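You operate a simulated robot arm through the tools that you are given. There is no shell and no other tool.

The job below is to be done with a simulated robot arm. You get a single attempt, and the scene is never put back.

Task
Change the filler over: full mould into the black crate, oiled mould in.
Fine: sled to LOAD before you lift the mould; free the mould vice for the oiled one; leave the sled at ROW 1.

The check looks at the end state, three seconds after you hand in, the way a careful person would. Anything else that was tipped, shoved, dropped, spilled or broken makes it a failure.

Robot
A 7-joint arm with a two-finger parallel gripper, fixed in place. Base frame: the origin is at the foot of the arm, x ahead of it, y to its left, z up; the work surface is at about z = 86. Readings come in cm, degrees, newtons and seconds.
With the tool pointing down near the work surface it reaches from about 10 to 64 cm from the base axis. Its first joint turns from -66.0 to 66.0 degrees. Payload 1.57 kg.
Tool frame: the origin (TCP) lies between the finger pads and is the grasp point; the fingertips stand 3 cm ahead of it; z points along the fingers, y is the line along which they close. The gripper opens to 8 cm. The fingers are 1.7 cm wide and 1.2 cm thick; the gripper's body (4 by 8.2 cm) begins 8 cm behind the TCP.
Orientation is that of the tool frame in the base frame, as a unit quaternion [x, y, z, w]. With the fingers straight down and closing along the base's y, the tool's x points along the base's -x, its y along +y and its z along -z.

Tools
- The arm moves only by the tool play_rows. Its argument "motion" is a list of rows, each a list of 3 entries, a list of its own where there are three numbers: the gripper command, from -1 (shut) to 1 (fully open), values between in proportion, then the shift along the base's x, y, z in m, then the turn, a rotation vector about the base's x, y, z in rad. In form: [[claw, [x, y, z], [wx, wy, wz]], ...]. A call has 1 to 20 rows; each row shifts and turns the commanded pose from where the row before left it. Each row takes 0.2 s and may step no farther than 5 cm and 8.6 degrees from the row before; otherwise, or with a gripper value out of range, the whole call is refused. Where a pose cannot be reached the arm comes as near as it can. A force on the tool above 50 N (or 10 N above the force at the start of the call, whichever is more), or a blocked arm, ends the call early, and 0.2 s more pass. Each finger travels about 7.2 cm/s and halts on what it meets, pressing with about 32 N; the grip force reading is that of the motor and also rises with nothing between the fingers. The clock runs only during rows and for 0.2 s after the last one: add rows that do not move to give the fingers time. It gives the time, the measured TCP pose, the force on the tool (base axes), the opening and the grip force at its end, in the units of the frame above (readings bear some noise), with the torque about the TCP (base axes, N m) and any sound that the robot's microphone picked up.
- Cameras (640 x 400 px; columns grow to the right, rows downward): "scene" is fixed at [3.3, 41.59, 143.54]; the picture's right is [-0.93, -0.37, 0.00], its down [-0.18, 0.44, -0.88] and it looks along [0.33, -0.82, -0.47] (base axes); focal length 334 px, centre (320, 200). "wrist" rides on the gripper at [7.2, -0.7, -12.2] in the tool frame; the picture's right is [0.09, 1.00, 0.00], its down [-0.84, 0.08, -0.54] and it looks along [-0.54, 0.05, 0.84] (tool axes); focal length 238 px, centre (320, 200). There is no depth. A picture from a camera that has moved, and an enlarged one, comes with that camera's place and axes in the base frame and with its lens.
- camera(camera): a new picture of that camera. No time passes.
- enlarge(camera, box): a new picture of the part [left, top, right, bottom] of that camera's present view, enlarged. No time passes.
- job_done(): hands the job in; it is judged then, once.

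Nothing tells you positions but the pictures and the camera data. Unless the task says otherwise, let go and move clear before handing in.

The tools are called after "Request:" as name(argument=value, ...) on one line, values as JSON. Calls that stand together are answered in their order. play_rows: Moves the arm, as the interface text tells. Its arguments: {"type":"object","properties":{"motion":{"type":"array"}},"required":["motion"]} The other tools are called the same way: camera (camera) takes a picture; enlarge (camera, box) takes an enlarged picture of a part of a camera's view; job_done () hands the job in.

At the start:

```text
t: 0.0
ee_pos: [24.06, -30.37, 123.48]
tcp_rot: [-0.001, 1.0, 0.0, 0.0]
force: [-0.1, -0.1, 0.1]
wrist_torque: [-0.01, 0.0, -0.04]
gripper_width: 8.01
finger_force: 0.1
```

scene: 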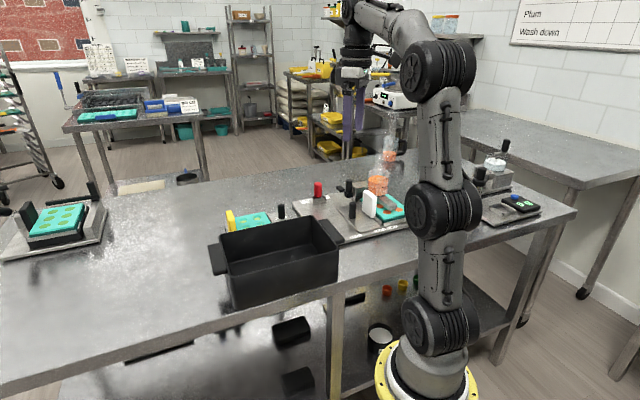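
wrist: 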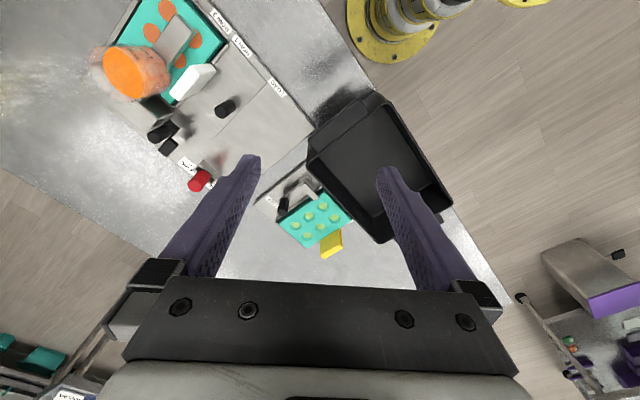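

I see a filler with an orange hopper over a teal mould on a sled, a black crate, and an oiled mould apparently held in a vice beside the crate. I'll enlarge the views to understand the parts before moving.

Request:
enlarge(camera="scene", box=[200, 140, 440, 290])

Request:
enlarge(camera="wrist", box=[80, 0, 360, 175])

Request:
enlarge(camera="wrist", box=[240, 140, 400, 280])

Request:
enlarge(camera="scene", box=[0, 160, 140, 270])

Request:
enlarge(camera="scene", box=[440, 130, 580, 240])

```text
2.67 times, centred on (320, 215) of scene
camera zoom: at [3.3, 41.59, 143.54], right [-0.93, -0.37, 0.0], down [-0.18, 0.44, -0.88], along [0.33, -0.82, -0.47], focal length 890 px, centre (320, 160)
```

zoom: 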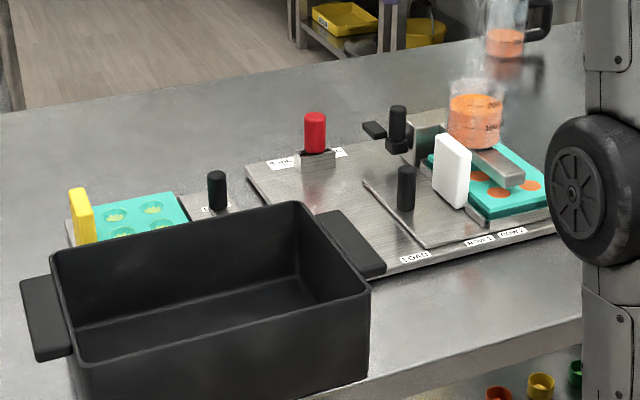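

```text
2.29 times, centred on (220, 88) of wrist
camera zoom: at [17.01, -31.01, 135.67], right [-0.09, 1.0, 0.0], down [0.84, 0.08, 0.54], along [0.54, 0.05, -0.84], focal length 545 px, centre (549, 457)
```

zoom: 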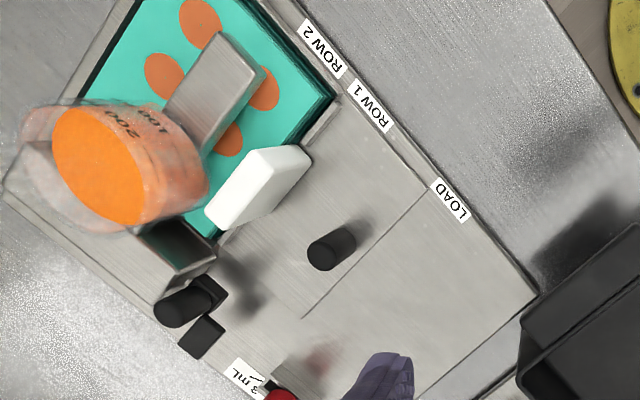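

```text
2.86 times, centred on (320, 210) of wrist
camera zoom: at [17.01, -31.01, 135.67], right [-0.09, 1.0, 0.0], down [0.84, 0.08, 0.54], along [0.54, 0.05, -0.84], focal length 681 px, centre (320, 171)
```

zoom: 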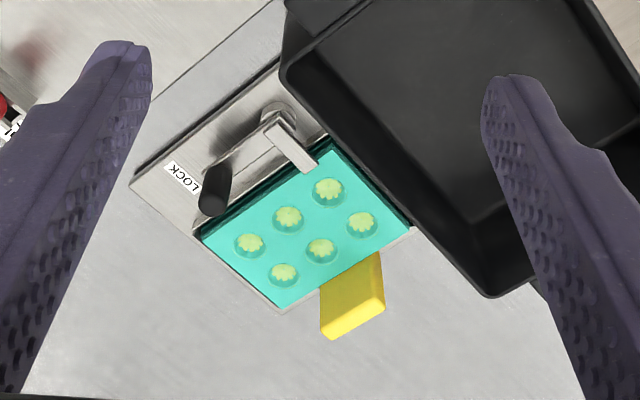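

```text
3.64 times, centred on (70, 215) of scene
camera zoom: at [3.3, 41.59, 143.54], right [-0.93, -0.37, 0.0], down [-0.18, 0.44, -0.88], along [0.33, -0.82, -0.47], focal length 1214 px, centre (1229, 146)
```

zoom: 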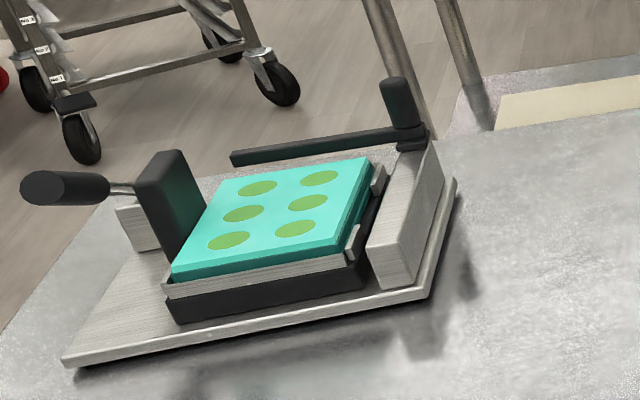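

```text
3.64 times, centred on (510, 185) of scene
camera zoom: at [3.3, 41.59, 143.54], right [-0.93, -0.37, 0.0], down [-0.18, 0.44, -0.88], along [0.33, -0.82, -0.47], focal length 1214 px, centre (-371, 254)
```

zoom: 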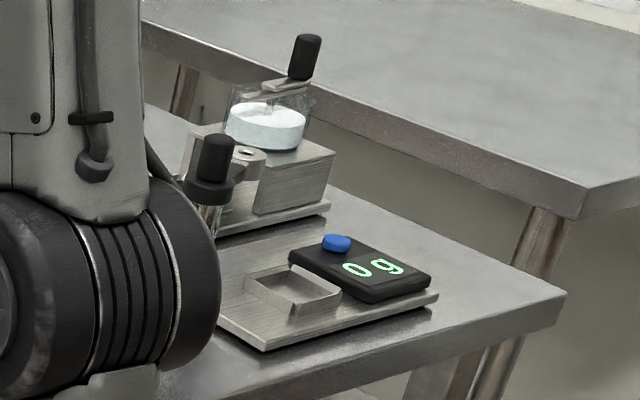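

The two cameras don't agree perfectly on my first estimates, so I'll look closer at the gripper and filler in both views to check the calibration.

Request:
enlarge(camera="scene", box=[300, 0, 460, 200])

Request:
enlarge(camera="scene", box=[300, 150, 420, 250])

Request:
enlarge(camera="scene", box=[340, 280, 520, 400])

```text
2.00 times, centred on (380, 100) of scene
camera zoom: at [3.3, 41.59, 143.54], right [-0.93, -0.37, 0.0], down [-0.18, 0.44, -0.88], along [0.33, -0.82, -0.47], focal length 668 px, centre (200, 400)
```

zoom: 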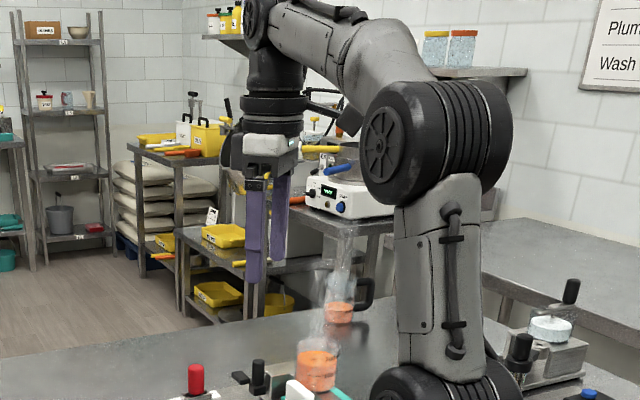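

```text
4.00 times, centred on (360, 200) of scene
camera zoom: at [3.3, 41.59, 143.54], right [-0.93, -0.37, 0.0], down [-0.18, 0.44, -0.88], along [0.33, -0.82, -0.47], focal length 1335 px, centre (160, 200)
```

zoom: 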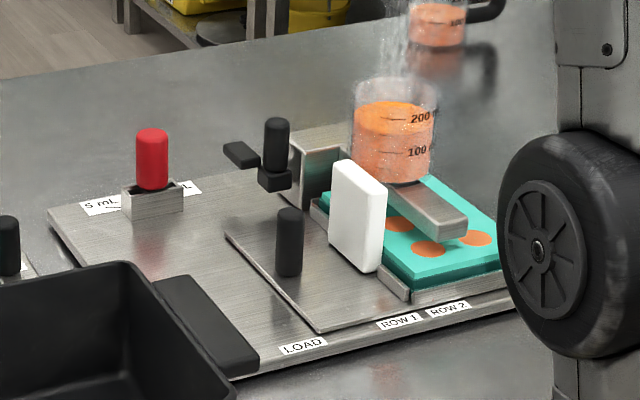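

```text
3.33 times, centred on (430, 340) of scene
camera zoom: at [3.3, 41.59, 143.54], right [-0.93, -0.37, 0.0], down [-0.18, 0.44, -0.88], along [0.33, -0.82, -0.47], focal length 1113 px, centre (-47, -267)
```

zoom: 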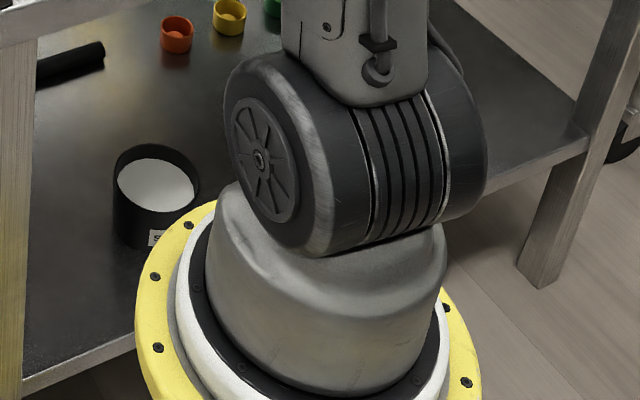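

The two cameras agree once I fix the zoom centre. Filler labels are roughly LOAD (24,-38.6), ROW 1 (18.4,-44.7) and ROW 2 (15,-47.6); the sled peg is near (28,-47.6), the crate is centred near (38,-16) and the oiled mould near (52,-29), all turned by about 45°. I'll turn the tool -45° and drop slightly for a closer look.

Request:
play_rows(motion=[[1, [-0.005, -0.003, -0.015], [0, 0, -0.1309]], [1, [-0.005, -0.003, -0.015], [0, 0, -0.1309]], [1, [-0.005, -0.003, -0.015], [0, 0, -0.1309]], [1, [-0.005, -0.003, -0.015], [0, 0, -0.1309]], [1, [-0.005, -0.003, -0.015], [0, 0, -0.1309]], [1, [-0.005, -0.003, -0.015], [0, 0, -0.1309]], [1, [0, 0, 0], [0, 0, 0]]])

Request:
camera(camera="wrist")

```text
t: 1.6
ee_pos: [21.1, -32.16, 114.6]
tcp_rot: [0.383, 0.924, 0.0, -0.001]
force: [0.4, -0.3, 0.1]
wrist_torque: [0.02, -0.02, 0.0]
gripper_width: 8.0
finger_force: 0.0
```

```text
taken
camera wrist: at [15.64, -27.53, 126.73], right [0.64, 0.77, 0.0], down [0.65, -0.54, 0.54], along [0.42, -0.35, -0.84], focal length 238 px, centre (320, 200)
```

wrist: 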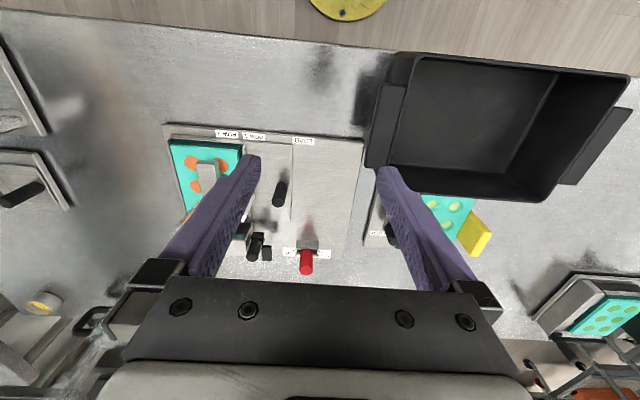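

The fixtures do line up with the tool at -45°. I'll enlarge the filler and the crate/vice area.

Request:
enlarge(camera="wrist", box=[150, 110, 380, 280])

Request:
enlarge(camera="wrist", box=[350, 40, 640, 280])

Request:
enlarge(camera="scene", box=[200, 140, 440, 290])

```text
2.35 times, centred on (265, 195) of wrist
camera zoom: at [15.64, -27.53, 126.73], right [0.64, 0.77, 0.0], down [0.65, -0.54, 0.54], along [0.42, -0.35, -0.84], focal length 561 px, centre (449, 212)
```

zoom: 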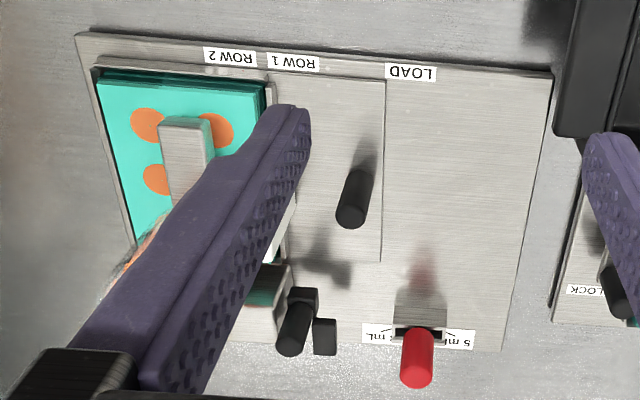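

```text
1.67 times, centred on (495, 160) of wrist
camera zoom: at [15.64, -27.53, 126.73], right [0.64, 0.77, 0.0], down [0.65, -0.54, 0.54], along [0.42, -0.35, -0.84], focal length 397 px, centre (28, 267)
```

zoom: 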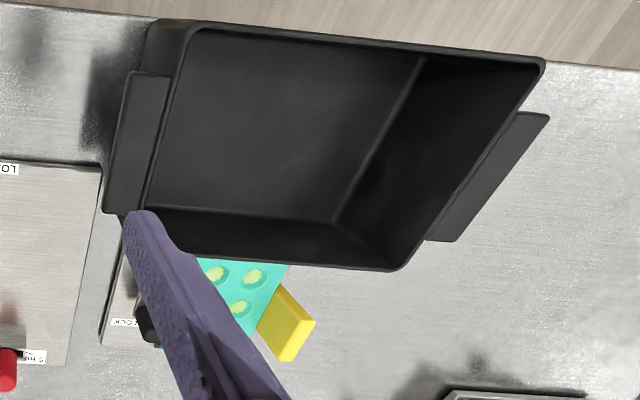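

```text
2.67 times, centred on (320, 215) of scene
camera zoom: at [3.3, 41.59, 143.54], right [-0.93, -0.37, 0.0], down [-0.18, 0.44, -0.88], along [0.33, -0.82, -0.47], focal length 890 px, centre (320, 160)
```

zoom: 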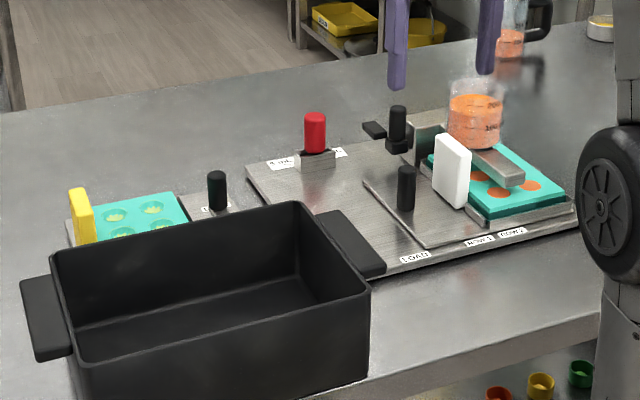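

The fixtures are rotated by 45°, and the sled appears to be at ROW 2 with the nozzle over the trailing row. I want finer detail on the white tab, the peg, the vice lever and the labels.

Request:
enlarge(camera="scene", box=[340, 170, 420, 240])

Request:
enlarge(camera="scene", box=[215, 185, 300, 240])

Request:
enlarge(camera="scene", box=[290, 160, 370, 220])

```text
5.71 times, centred on (380, 205) of scene
camera zoom: at [3.3, 41.59, 143.54], right [-0.93, -0.37, 0.0], down [-0.18, 0.44, -0.88], along [0.33, -0.82, -0.47], focal length 1908 px, centre (-23, 171)
```

zoom: 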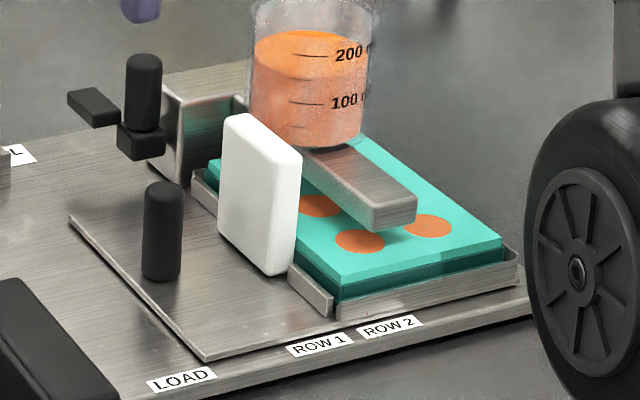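

```text
7.27 times, centred on (258, 212) of scene
camera zoom: at [3.3, 41.59, 143.54], right [-0.93, -0.37, 0.0], down [-0.18, 0.44, -0.88], along [0.33, -0.82, -0.47], focal length 2428 px, centre (774, 109)
```

zoom: 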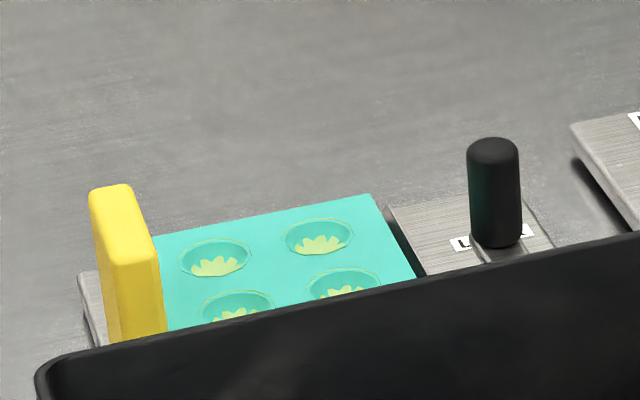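

```text
6.67 times, centred on (330, 190) of scene
camera zoom: at [3.3, 41.59, 143.54], right [-0.93, -0.37, 0.0], down [-0.18, 0.44, -0.88], along [0.33, -0.82, -0.47], focal length 2226 px, centre (253, 267)
```

zoom: 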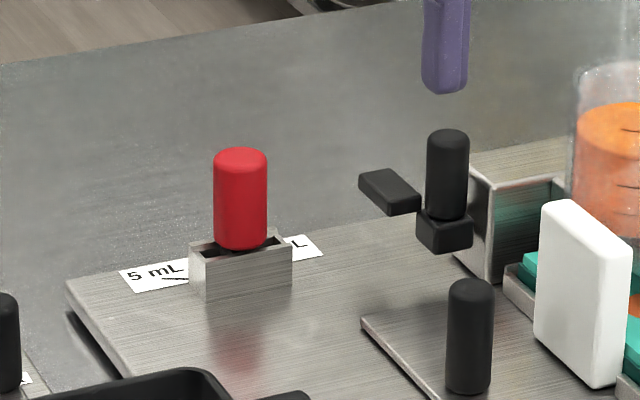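

The white tab stands at about (23.5,-51.1), top z≈95.8, and the peg at (27.9,-47.5), z 88–93.7, with a 3.8 cm gap between them. I'll go above the peg with the gripper part-closed to about 4.5 cm and check before descending.

Request:
play_rows(motion=[[0.125, [0.011, -0.0255, -0.016], [0, 0, 0]], [0.125, [0.011, -0.0255, -0.016], [0, 0, 0]], [0.125, [0.011, -0.0255, -0.016], [0, 0, 0]], [0.125, [0.011, -0.0255, -0.016], [0, 0, 0]], [0.125, [0.012, -0.0255, -0.016], [0, 0, 0]], [0.125, [0.012, -0.0259, -0.016], [0, 0, 0]], [0.125, [0, 0, 0], [0, 0, 0]]])

Request:
camera(camera="wrist")

Request:
enlarge(camera="scene", box=[290, 110, 450, 240])

```text
t: 3.2
ee_pos: [27.97, -47.67, 104.92]
tcp_rot: [0.383, 0.924, 0.0, 0.0]
force: [0.8, 0.6, 0.2]
wrist_torque: [-0.02, 0.01, -0.01]
gripper_width: 4.51
finger_force: 0.1
```

```text
taken
camera wrist: at [22.5, -43.01, 117.09], right [0.64, 0.77, 0.0], down [0.65, -0.54, 0.54], along [0.42, -0.35, -0.84], focal length 238 px, centre (320, 200)
```

wrist: 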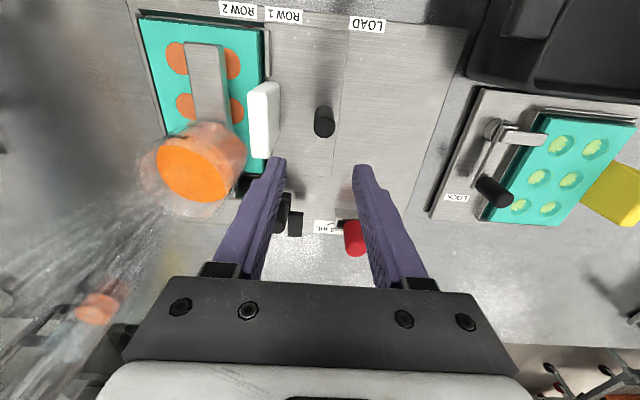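

```text
3.08 times, centred on (370, 175) of scene
camera zoom: at [3.3, 41.59, 143.54], right [-0.93, -0.37, 0.0], down [-0.18, 0.44, -0.88], along [0.33, -0.82, -0.47], focal length 1027 px, centre (166, 277)
```

zoom: 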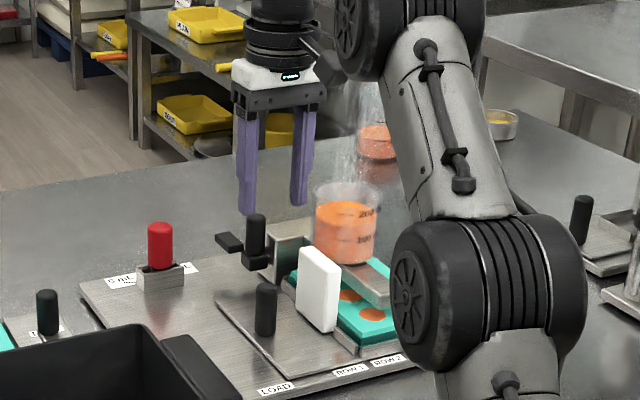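

The gripper is centred over the peg with roughly 1 cm clearance to the white tab. I'll lower straight down around the peg.

Request:
play_rows(motion=[[0.125, [0.001, 0.002, -0.025], [0, 0, 0]], [0.125, [0, 0, -0.025], [0, 0, 0]], [0.125, [0, 0, -0.025], [0, 0, 0]], [0.125, [0, 0, -0.025], [0, 0, 0]], [0.125, [0, 0, -0.015], [0, 0, 0]], [0.125, [0, 0, -0.01], [0, 0, 0]], [0.125, [0, 0, 0], [0, 0, 0]]])

Request:
camera(camera="wrist")

Request:
enlarge(camera="scene", box=[310, 130, 430, 240])

```text
t: 4.8
ee_pos: [28.04, -47.37, 92.32]
tcp_rot: [0.383, 0.924, -0.001, 0.001]
force: [0.8, 0.2, -0.1]
wrist_torque: [-0.05, -0.04, 0.02]
gripper_width: 4.48
finger_force: 0.1
```

```text
taken
camera wrist: at [22.57, -42.69, 104.54], right [0.64, 0.77, 0.0], down [0.65, -0.54, 0.54], along [0.42, -0.35, -0.84], focal length 238 px, centre (320, 200)
```

wrist: 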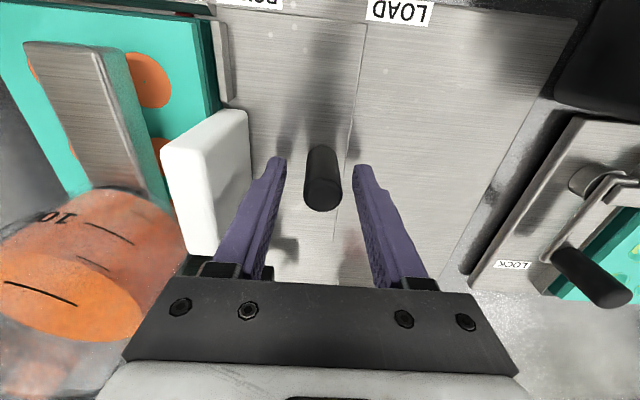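

```text
3.64 times, centred on (370, 185) of scene
camera zoom: at [3.3, 41.59, 143.54], right [-0.93, -0.37, 0.0], down [-0.18, 0.44, -0.88], along [0.33, -0.82, -0.47], focal length 1214 px, centre (138, 254)
```

zoom: 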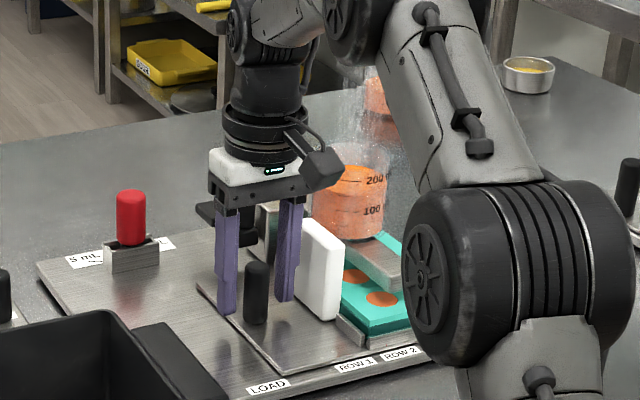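

The peg sits between the fingers. I'll close on it.

Request:
play_rows(motion=[[-1, [0, 0, 0], [0, 0, 0]], [-1, [0, 0, 0], [0, 0, 0]], [-1, [0, 0, 0], [0, 0, 0]], [-1, [0, 0, 0], [0, 0, 0]]])

Request:
enlarge(camera="wrist", box=[180, 0, 500, 240])

```text
t: 5.8
ee_pos: [28.01, -47.43, 92.34]
tcp_rot: [0.383, 0.924, 0.0, 0.0]
force: [-0.5, -0.6, 0.2]
wrist_torque: [0.36, -0.25, 0.05]
gripper_width: 2.17
finger_force: 31.7
```

```text
1.67 times, centred on (340, 120) of wrist
camera zoom: at [22.57, -42.69, 104.55], right [0.64, 0.77, 0.0], down [0.65, -0.54, 0.54], along [0.42, -0.35, -0.84], focal length 397 px, centre (287, 333)
```

zoom: 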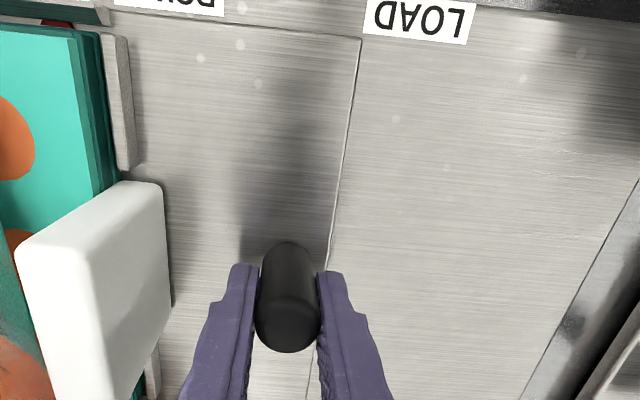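

The peg is gripped at 2.17 cm. I'll pull the sled slowly along (+x,+y), starting with 4 cm.

Request:
play_rows(motion=[[-1, [0.0035, 0.0035, 0], [0, 0, 0]], [-1, [0.0035, 0.0035, 0], [0, 0, 0]], [-1, [0.0035, 0.0035, 0], [0, 0, 0]], [-1, [0.0035, 0.0035, 0], [0, 0, 0]], [-1, [0.0035, 0.0035, 0], [0, 0, 0]], [-1, [0.0035, 0.0035, 0], [0, 0, 0]], [-1, [0.0035, 0.0035, 0], [0, 0, 0]], [-1, [0.0035, 0.0035, 0], [0, 0, 0]], [-1, [0, 0, 0], [0, 0, 0]]])

Request:
camera(camera="wrist")

Request:
enlarge(camera="scene", box=[310, 130, 430, 240])

```text
t: 7.8
ee_pos: [30.85, -44.54, 92.34]
tcp_rot: [0.383, 0.924, 0.0, 0.0]
force: [3.7, -5.6, -0.1]
wrist_torque: [0.57, -0.13, -0.01]
gripper_width: 2.17
finger_force: 32.0
```

```text
taken
camera wrist: at [25.37, -39.87, 104.55], right [0.64, 0.77, 0.0], down [0.65, -0.54, 0.54], along [0.42, -0.35, -0.84], focal length 238 px, centre (320, 200)
```

wrist: 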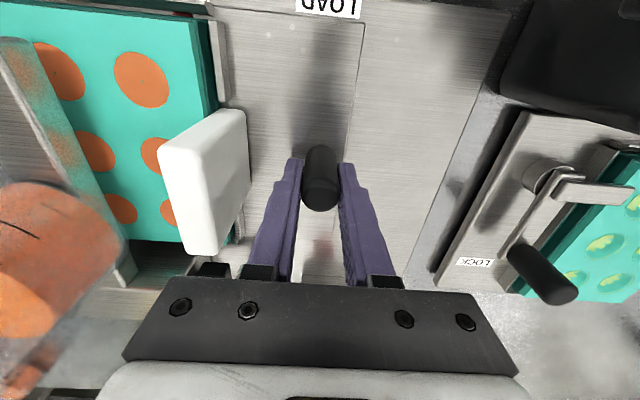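

```text
3.64 times, centred on (370, 185) of scene
camera zoom: at [3.31, 41.57, 143.54], right [-0.93, -0.37, 0.0], down [-0.18, 0.44, -0.88], along [0.33, -0.82, -0.47], focal length 1214 px, centre (138, 254)
```

zoom: 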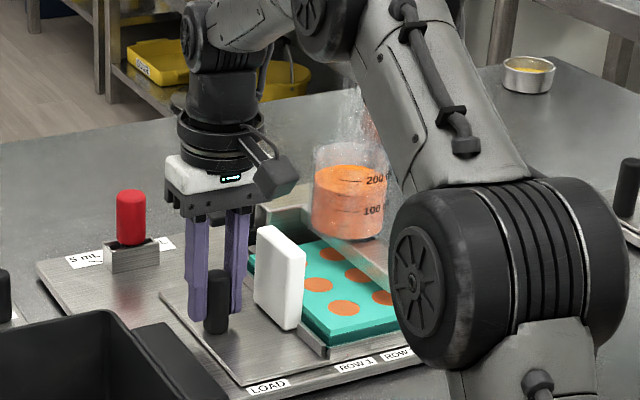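

The sled slides along with a light side force. I'll look for an index mark on the sled edge near the labels before pulling further.

Request:
enlarge(camera="wrist", box=[100, 0, 400, 60])

Request:
enlarge(camera="scene", box=[350, 205, 420, 245])

```text
2.13 times, centred on (250, 30) of wrist
camera zoom: at [25.37, -39.87, 104.55], right [0.64, 0.77, 0.0], down [0.65, -0.54, 0.54], along [0.42, -0.35, -0.84], focal length 508 px, centre (469, 563)
```

zoom: 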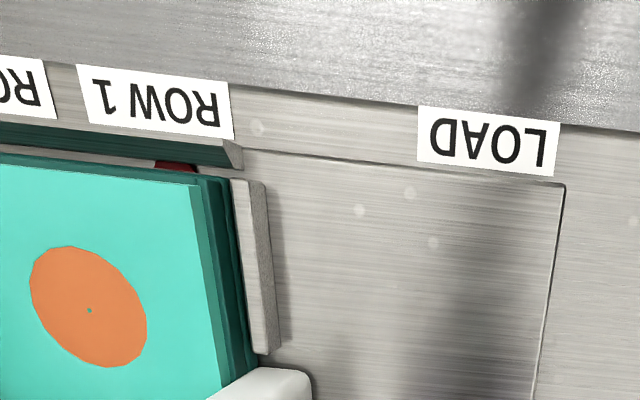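

```text
9.14 times, centred on (385, 225) of scene
camera zoom: at [3.31, 41.57, 143.54], right [-0.93, -0.37, 0.0], down [-0.18, 0.44, -0.88], along [0.33, -0.82, -0.47], focal length 3052 px, centre (-274, -29)
```

zoom: 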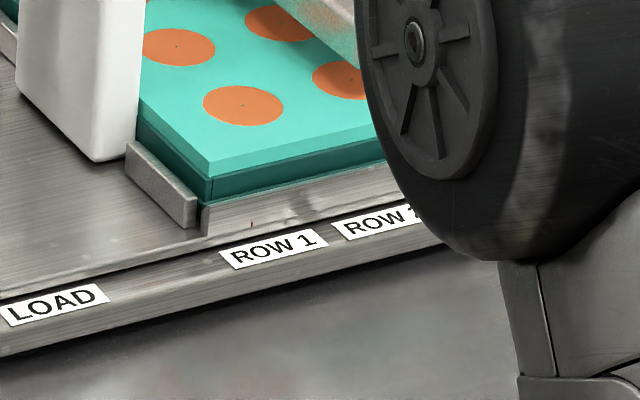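

There seems to be a small red tick on the nest wall near the labels. I'll zoom in on it.

Request:
enlarge(camera="wrist", box=[140, 0, 240, 60])

Request:
enlarge(camera="scene", box=[370, 215, 400, 235])

```text
6.40 times, centred on (190, 30) of wrist
camera zoom: at [25.37, -39.87, 104.55], right [0.64, 0.77, 0.0], down [0.65, -0.54, 0.54], along [0.42, -0.35, -0.84], focal length 1525 px, centre (1152, 1288)
```

zoom: 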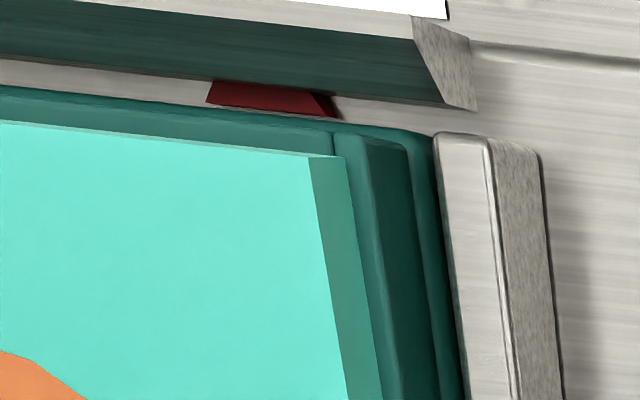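

```text
16.00 times, centred on (385, 225) of scene
camera zoom: at [3.31, 41.57, 143.54], right [-0.93, -0.37, 0.0], down [-0.18, 0.44, -0.88], along [0.33, -0.82, -0.47], focal length 5341 px, centre (-720, -200)
```

zoom: 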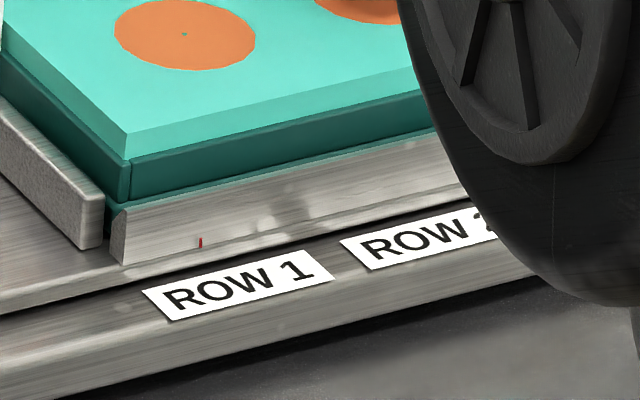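

The red tick is the sled's pointer: it is now about 0.5 cm past ROW 1 toward LOAD, leaving roughly 8 cm to LOAD. I'll pull about 7 cm more and check.

Request:
play_rows(motion=[[-1, [0.0038, 0.0032, 0], [0, 0, 0]], [-1, [0.0036, 0.0035, 0], [0, 0, 0]], [-1, [0.0036, 0.0035, 0], [0, 0, 0]], [-1, [0.0036, 0.0035, 0], [0, 0, 0]], [-1, [0.0036, 0.0035, 0], [0, 0, 0]], [-1, [0.0036, 0.0035, 0], [0, 0, 0]], [-1, [0.0036, 0.0035, 0], [0, 0, 0]], [-1, [0.0036, 0.0035, 0], [0, 0, 0]], [-1, [0.0036, 0.0035, 0], [0, 0, 0]], [-1, [0.0036, 0.0035, 0], [0, 0, 0]], [-1, [0.0036, 0.0035, 0], [0, 0, 0]], [-1, [0.0036, 0.0035, 0], [0, 0, 0]], [-1, [0.0036, 0.0035, 0], [0, 0, 0]], [-1, [0.0036, 0.0035, 0], [0, 0, 0]], [-1, [0, 0, 0], [0, 0, 0]]])

Request:
camera(camera="wrist")

Request:
enlarge(camera="scene", box=[310, 150, 430, 250])

```text
t: 11.0
ee_pos: [35.82, -39.55, 92.38]
tcp_rot: [0.382, 0.924, 0.0, -0.001]
force: [-9.5, 10.1, 5.2]
wrist_torque: [-0.19, 0.48, -0.11]
gripper_width: 2.16
finger_force: 32.0
```

```text
taken
camera wrist: at [30.35, -34.91, 104.56], right [0.64, 0.77, 0.0], down [0.65, -0.54, 0.54], along [0.42, -0.35, -0.84], focal length 238 px, centre (320, 200)
```

wrist: 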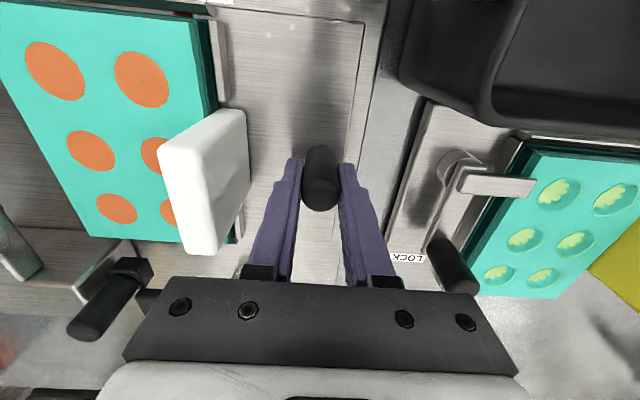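

```text
4.00 times, centred on (370, 200) of scene
camera zoom: at [3.27, 41.62, 143.53], right [-0.93, -0.37, 0.0], down [-0.18, 0.44, -0.88], along [0.33, -0.82, -0.47], focal length 1335 px, centre (120, 200)
```

zoom: 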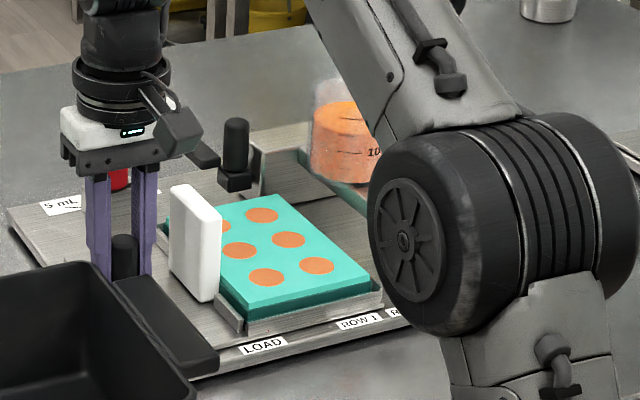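

The sled is almost at LOAD. I'll check the pointer against the LOAD label.

Request:
enlarge(camera="wrist", box=[120, 0, 320, 60])

Request:
enlarge(camera="scene", box=[355, 220, 400, 245])

```text
3.20 times, centred on (220, 30) of wrist
camera zoom: at [30.35, -34.91, 104.56], right [0.64, 0.77, 0.0], down [0.65, -0.54, 0.54], along [0.42, -0.35, -0.84], focal length 763 px, centre (640, 744)
```

zoom: 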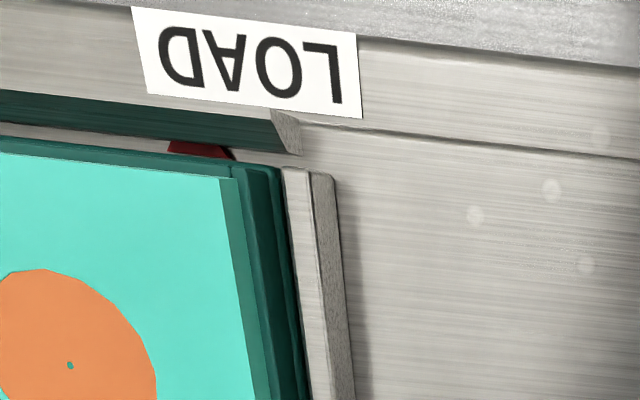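

```text
14.22 times, centred on (378, 232) of scene
camera zoom: at [3.27, 41.62, 143.53], right [-0.93, -0.37, 0.0], down [-0.18, 0.44, -0.88], along [0.33, -0.82, -0.47], focal length 4748 px, centre (-498, -262)
```

zoom: 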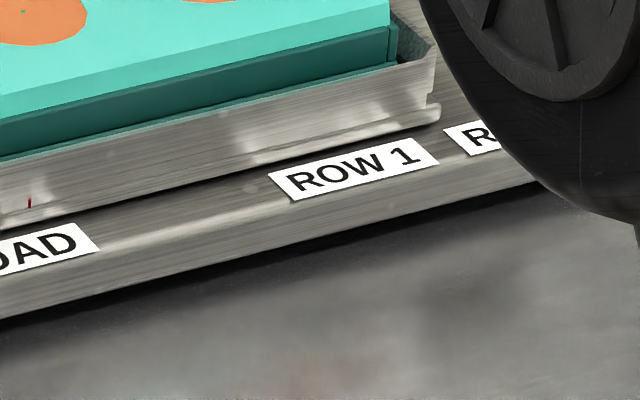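

By both views the pointer is about 0.75 cm short of the LOAD mark, so I'll finish that pull and relieve the side load.

Request:
play_rows(motion=[[-1, [0.0014, 0.0026, 0], [0, 0, 0]], [-1, [0.002, 0.002, 0], [0, 0, 0]], [-1, [0.0013, 0.0013, 0], [0, 0, 0]], [-1, [0, 0, 0], [0, 0, 0]]])

Request:
enlarge(camera="wrist", box=[120, 0, 320, 60])

Request:
enlarge(camera="scene", box=[345, 220, 390, 250])

```text
t: 12.0
ee_pos: [36.3, -39.11, 92.32]
tcp_rot: [0.382, 0.924, 0.0, 0.001]
force: [-4.6, 6.8, 0.2]
wrist_torque: [-0.55, 0.06, -0.02]
gripper_width: 2.17
finger_force: 32.4
```

```text
3.20 times, centred on (220, 30) of wrist
camera zoom: at [30.86, -34.37, 104.55], right [0.64, 0.77, 0.0], down [0.65, -0.54, 0.54], along [0.42, -0.35, -0.84], focal length 763 px, centre (640, 744)
```

zoom: 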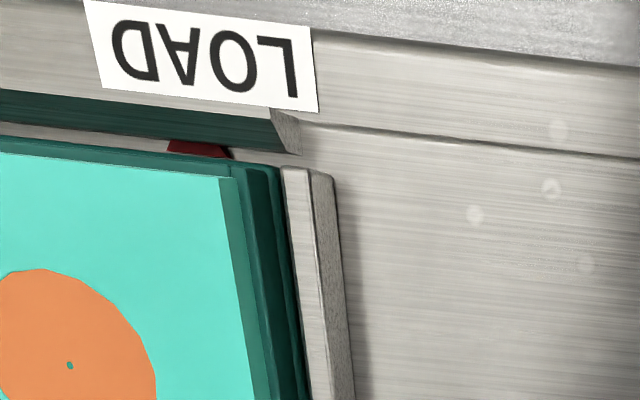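

```text
13.33 times, centred on (368, 235) of scene
camera zoom: at [3.28, 41.61, 143.53], right [-0.93, -0.37, 0.0], down [-0.18, 0.44, -0.88], along [0.33, -0.82, -0.47], focal length 4451 px, centre (-313, -267)
```

zoom: 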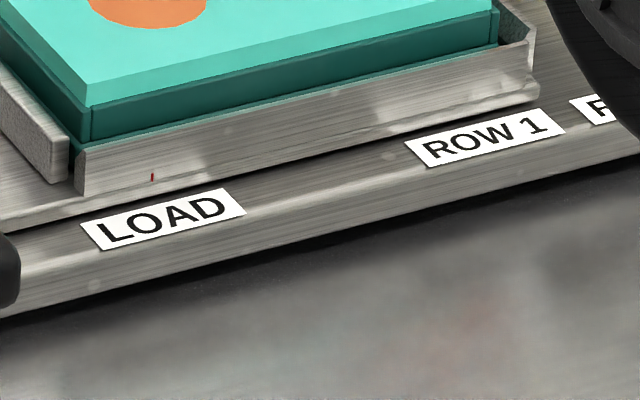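

The pointer now lines up with LOAD. I'll release the peg, rise, and look down on the crate and tab before lifting the mould.

Request:
play_rows(motion=[[0.125, [0, 0, 0], [0, 0, 0]], [0.125, [0, 0, 0], [0, 0, 0]], [0.125, [0, 0, 0], [0, 0, 0]], [0.125, [0, 0, 0.02], [0, 0, 0]], [0.125, [0, 0, 0.03], [0, 0, 0]], [0.125, [0, 0, 0.035], [0, 0, 0]], [0.125, [0, 0, 0.035], [0, 0, 0]], [0.125, [0, 0, 0], [0, 0, 0]]])

Request:
camera(camera="wrist")

Request:
camera(camera="scene")

```text
t: 13.8
ee_pos: [36.5, -39.13, 104.4]
tcp_rot: [0.382, 0.924, 0.001, 0.0]
force: [-0.4, 0.5, 0.5]
wrist_torque: [-0.03, 0.03, 0.01]
gripper_width: 4.51
finger_force: 0.0
```

```text
taken
camera wrist: at [30.91, -34.43, 116.56], right [0.64, 0.77, 0.0], down [0.65, -0.54, 0.54], along [0.42, -0.35, -0.84], focal length 238 px, centre (320, 200)
```

wrist: 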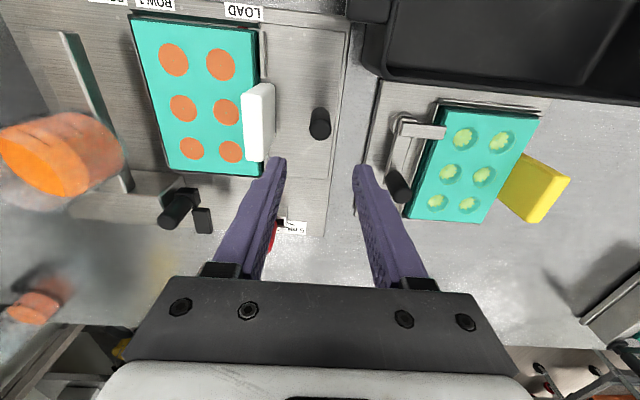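

```text
taken
```

scene: 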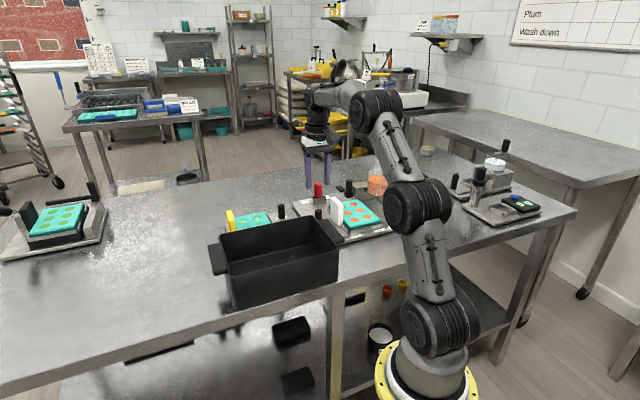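

The sled stayed at LOAD and the peg is free. I'll zoom in on the full mould's tab, the vice and the crate.

Request:
enlarge(camera="wrist", box=[120, 0, 350, 180])

Request:
enlarge(camera="wrist", box=[350, 60, 590, 240])

Request:
enlarge(camera="scene", box=[310, 180, 430, 250])

Request:
enlarge(camera="scene", box=[200, 200, 350, 310])

```text
2.22 times, centred on (235, 90) of wrist
camera zoom: at [30.91, -34.43, 116.56], right [0.64, 0.77, 0.0], down [0.65, -0.54, 0.54], along [0.42, -0.35, -0.84], focal length 530 px, centre (509, 444)
```

zoom: 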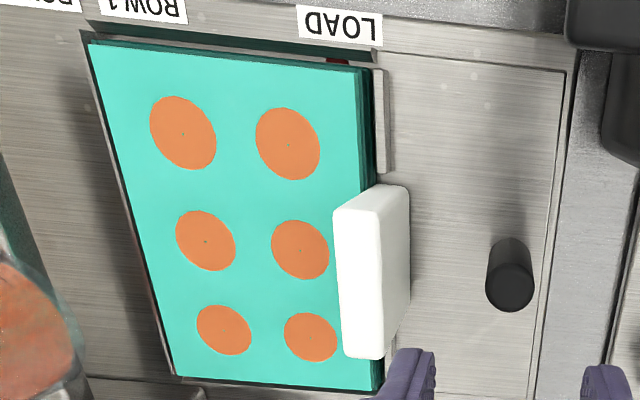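

```text
2.22 times, centred on (470, 150) of wrist
camera zoom: at [30.91, -34.43, 116.56], right [0.64, 0.77, 0.0], down [0.65, -0.54, 0.54], along [0.42, -0.35, -0.84], focal length 530 px, centre (-13, 311)
```

zoom: 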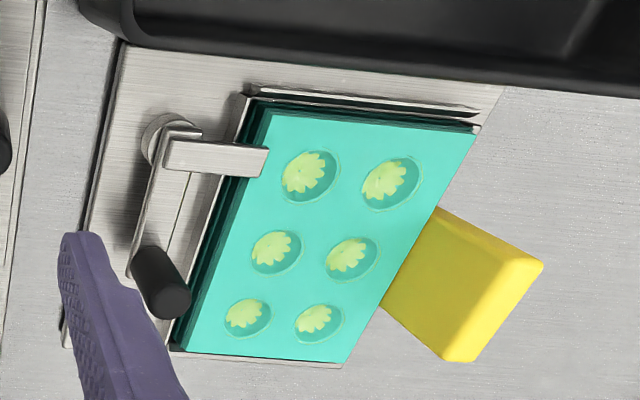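

```text
5.33 times, centred on (370, 215) of scene
camera zoom: at [3.3, 41.59, 143.54], right [-0.93, -0.37, 0.0], down [-0.18, 0.44, -0.88], along [0.33, -0.82, -0.47], focal length 1780 px, centre (53, 120)
```

zoom: 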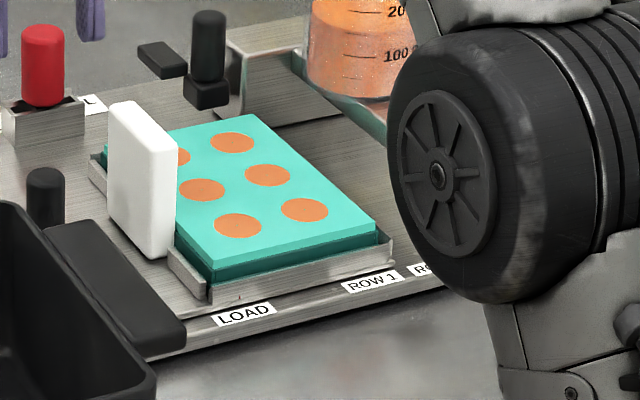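

```text
3.64 times, centred on (275, 255) of scene
camera zoom: at [3.3, 41.59, 143.54], right [-0.93, -0.37, 0.0], down [-0.18, 0.44, -0.88], along [0.33, -0.82, -0.47], focal length 1214 px, centre (484, 0)
```

zoom: 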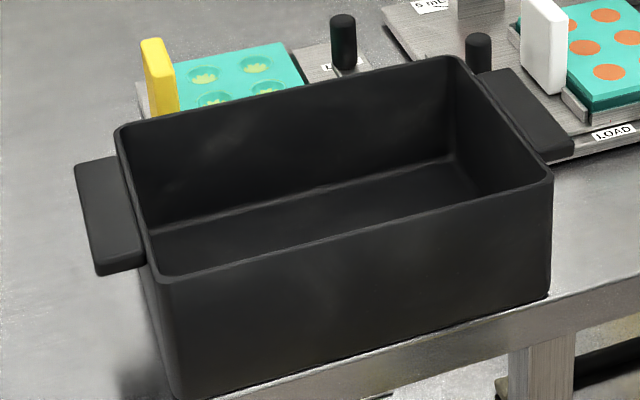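

Measured layout in the 45° frame: the mould is about 14.7 × 10.8 cm with an upright tab 1.6 cm thick. The crate interior is about 24 × 15.5 cm, so I'll rotate the mould 90° to give it margin. Now I'll move above the white tab at (31.9,-42.9) and lower around it, keeping the tips above the mould surface.

Request:
play_rows(motion=[[0.125, [-0.023, -0.019, 0], [0, 0, 0]], [0.125, [-0.023, -0.019, 0], [0, 0, 0]], [0.125, [0, 0, 0], [0, 0, 0]], [0.125, [0, 0, -0.02], [0, 0, 0]], [0.125, [0, 0, -0.02], [0, 0, 0]], [0.125, [0, 0, -0.01], [0, 0, 0]], [0.125, [0, 0, 0], [0, 0, 0]]])

Request:
camera(camera="wrist")

Request:
enlarge(camera="scene", box=[300, 120, 420, 240])

```text
t: 15.4
ee_pos: [31.74, -42.79, 99.35]
tcp_rot: [0.382, 0.924, 0.001, 0.001]
force: [0.0, 1.1, -0.6]
wrist_torque: [-0.04, -0.03, -0.01]
gripper_width: 4.49
finger_force: 0.1
```

```text
taken
camera wrist: at [26.22, -38.19, 111.56], right [0.64, 0.77, 0.0], down [0.65, -0.54, 0.54], along [0.42, -0.35, -0.84], focal length 238 px, centre (320, 200)
```

wrist: 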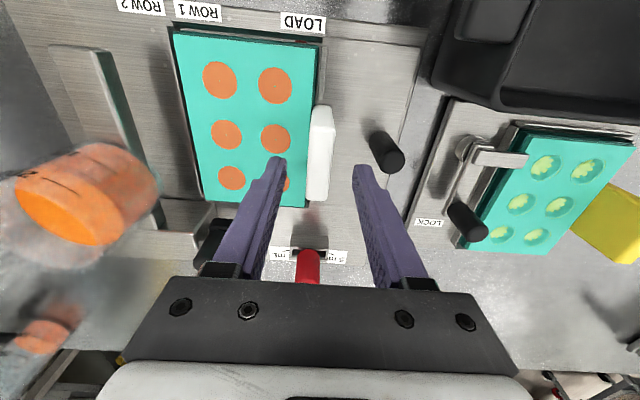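

```text
3.33 times, centred on (360, 180) of scene
camera zoom: at [3.3, 41.59, 143.54], right [-0.93, -0.37, 0.0], down [-0.18, 0.44, -0.88], along [0.33, -0.82, -0.47], focal length 1113 px, centre (187, 267)
```

zoom: 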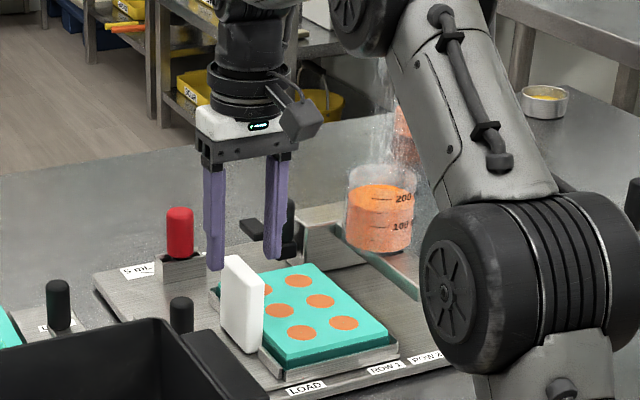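

The tab is centred between the fingers. I'll lower the last 5 cm and check before closing.

Request:
play_rows(motion=[[0.125, [0.001, -0.001, -0.02], [0, 0, 0]], [0.125, [0, 0, -0.02], [0, 0, 0]], [0.125, [0, 0, -0.0105], [0, 0, 0]], [0.125, [0, 0, 0], [0, 0, 0]]])

Request:
camera(camera="wrist")

Request:
enlarge(camera="scene", box=[300, 140, 420, 240])

```text
t: 16.4
ee_pos: [31.77, -42.85, 94.25]
tcp_rot: [0.383, 0.924, 0.0, 0.001]
force: [0.4, 0.5, -0.2]
wrist_torque: [0.03, -0.02, -0.01]
gripper_width: 4.51
finger_force: 0.1
```

```text
taken
camera wrist: at [26.34, -38.23, 106.42], right [0.64, 0.77, 0.0], down [0.65, -0.54, 0.54], along [0.42, -0.35, -0.84], focal length 238 px, centre (320, 200)
```

wrist: 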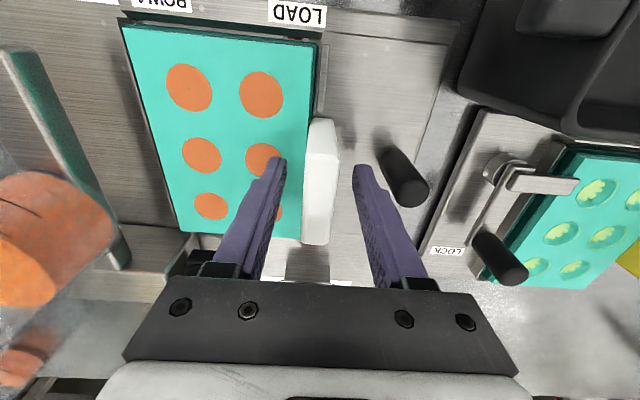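

```text
4.00 times, centred on (360, 190) of scene
camera zoom: at [3.3, 41.59, 143.54], right [-0.93, -0.37, 0.0], down [-0.18, 0.44, -0.88], along [0.33, -0.82, -0.47], focal length 1335 px, centre (160, 240)
```

zoom: 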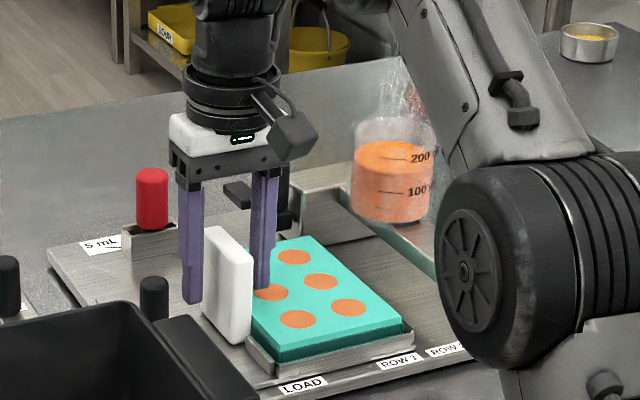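

The fingers straddle the tab with the tips just above the mould. Closing now.

Request:
play_rows(motion=[[-1, [0, 0, 0], [0, 0, 0]], [-1, [0, 0, 0], [0, 0, 0]], [-1, [0, 0, 0], [0, 0, 0]], [-1, [0, 0, 0], [0, 0, 0]]])

Request:
camera(camera="wrist")

Request:
enlarge(camera="scene", box=[300, 140, 420, 240])

```text
t: 17.4
ee_pos: [31.89, -42.91, 94.26]
tcp_rot: [0.383, 0.924, 0.0, 0.0]
force: [-1.0, -1.2, -0.2]
wrist_torque: [-0.04, -0.01, 0.06]
gripper_width: 1.76
finger_force: 32.3
```

```text
taken
camera wrist: at [26.33, -38.24, 106.44], right [0.64, 0.77, 0.0], down [0.65, -0.54, 0.54], along [0.42, -0.35, -0.84], focal length 238 px, centre (320, 200)
```

wrist: 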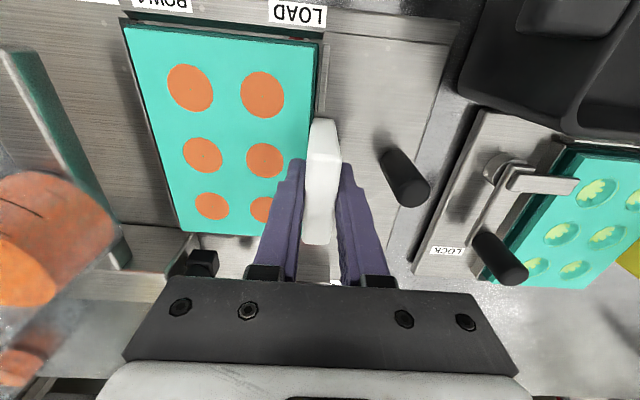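

```text
4.00 times, centred on (360, 190) of scene
camera zoom: at [3.3, 41.59, 143.54], right [-0.93, -0.37, 0.0], down [-0.18, 0.44, -0.88], along [0.33, -0.82, -0.47], focal length 1335 px, centre (160, 240)
```

zoom: 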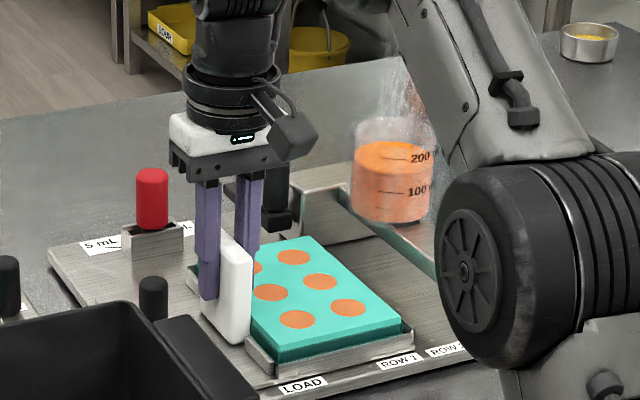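

The tab is gripped at 1.76 cm. I'll lift slowly by 3 cm and check tilt and torque.

Request:
play_rows(motion=[[-1, [0, 0, 0.004], [0, 0, 0]], [-1, [0, 0, 0.005], [0, 0, 0]], [-1, [0, 0, 0.005], [0, 0, 0]], [-1, [0, 0, 0.005], [0, 0, 0]], [-1, [0, 0, 0.005], [0, 0, 0]], [-1, [0, 0, 0.006], [0, 0, 0]], [-1, [0, 0, 0], [0, 0, 0]]])

Request:
camera(camera="wrist")

Request:
enlarge(camera="scene", box=[300, 140, 420, 240])

```text
t: 19.0
ee_pos: [31.82, -42.94, 97.31]
tcp_rot: [0.383, 0.924, 0.0, -0.001]
force: [-0.5, 0.0, -1.8]
wrist_torque: [0.06, -0.05, 0.0]
gripper_width: 1.76
finger_force: 31.9
```

```text
taken
camera wrist: at [26.37, -38.27, 109.5], right [0.64, 0.77, 0.0], down [0.65, -0.54, 0.54], along [0.42, -0.35, -0.84], focal length 238 px, centre (320, 200)
```

wrist: 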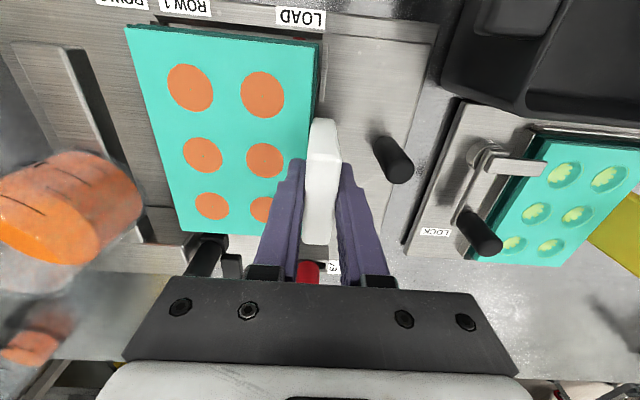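

```text
4.00 times, centred on (360, 190) of scene
camera zoom: at [3.3, 41.59, 143.54], right [-0.93, -0.37, 0.0], down [-0.18, 0.44, -0.88], along [0.33, -0.82, -0.47], focal length 1335 px, centre (160, 240)
```

zoom: 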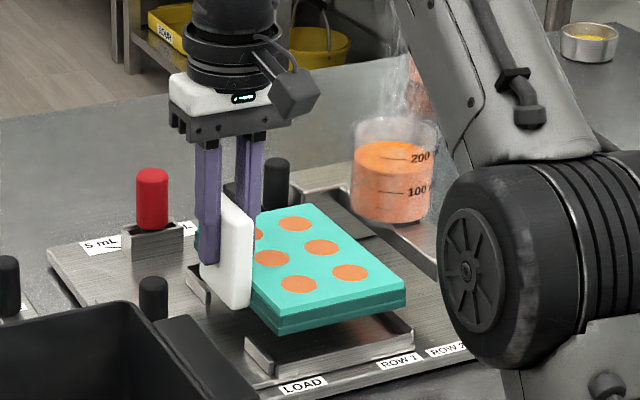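

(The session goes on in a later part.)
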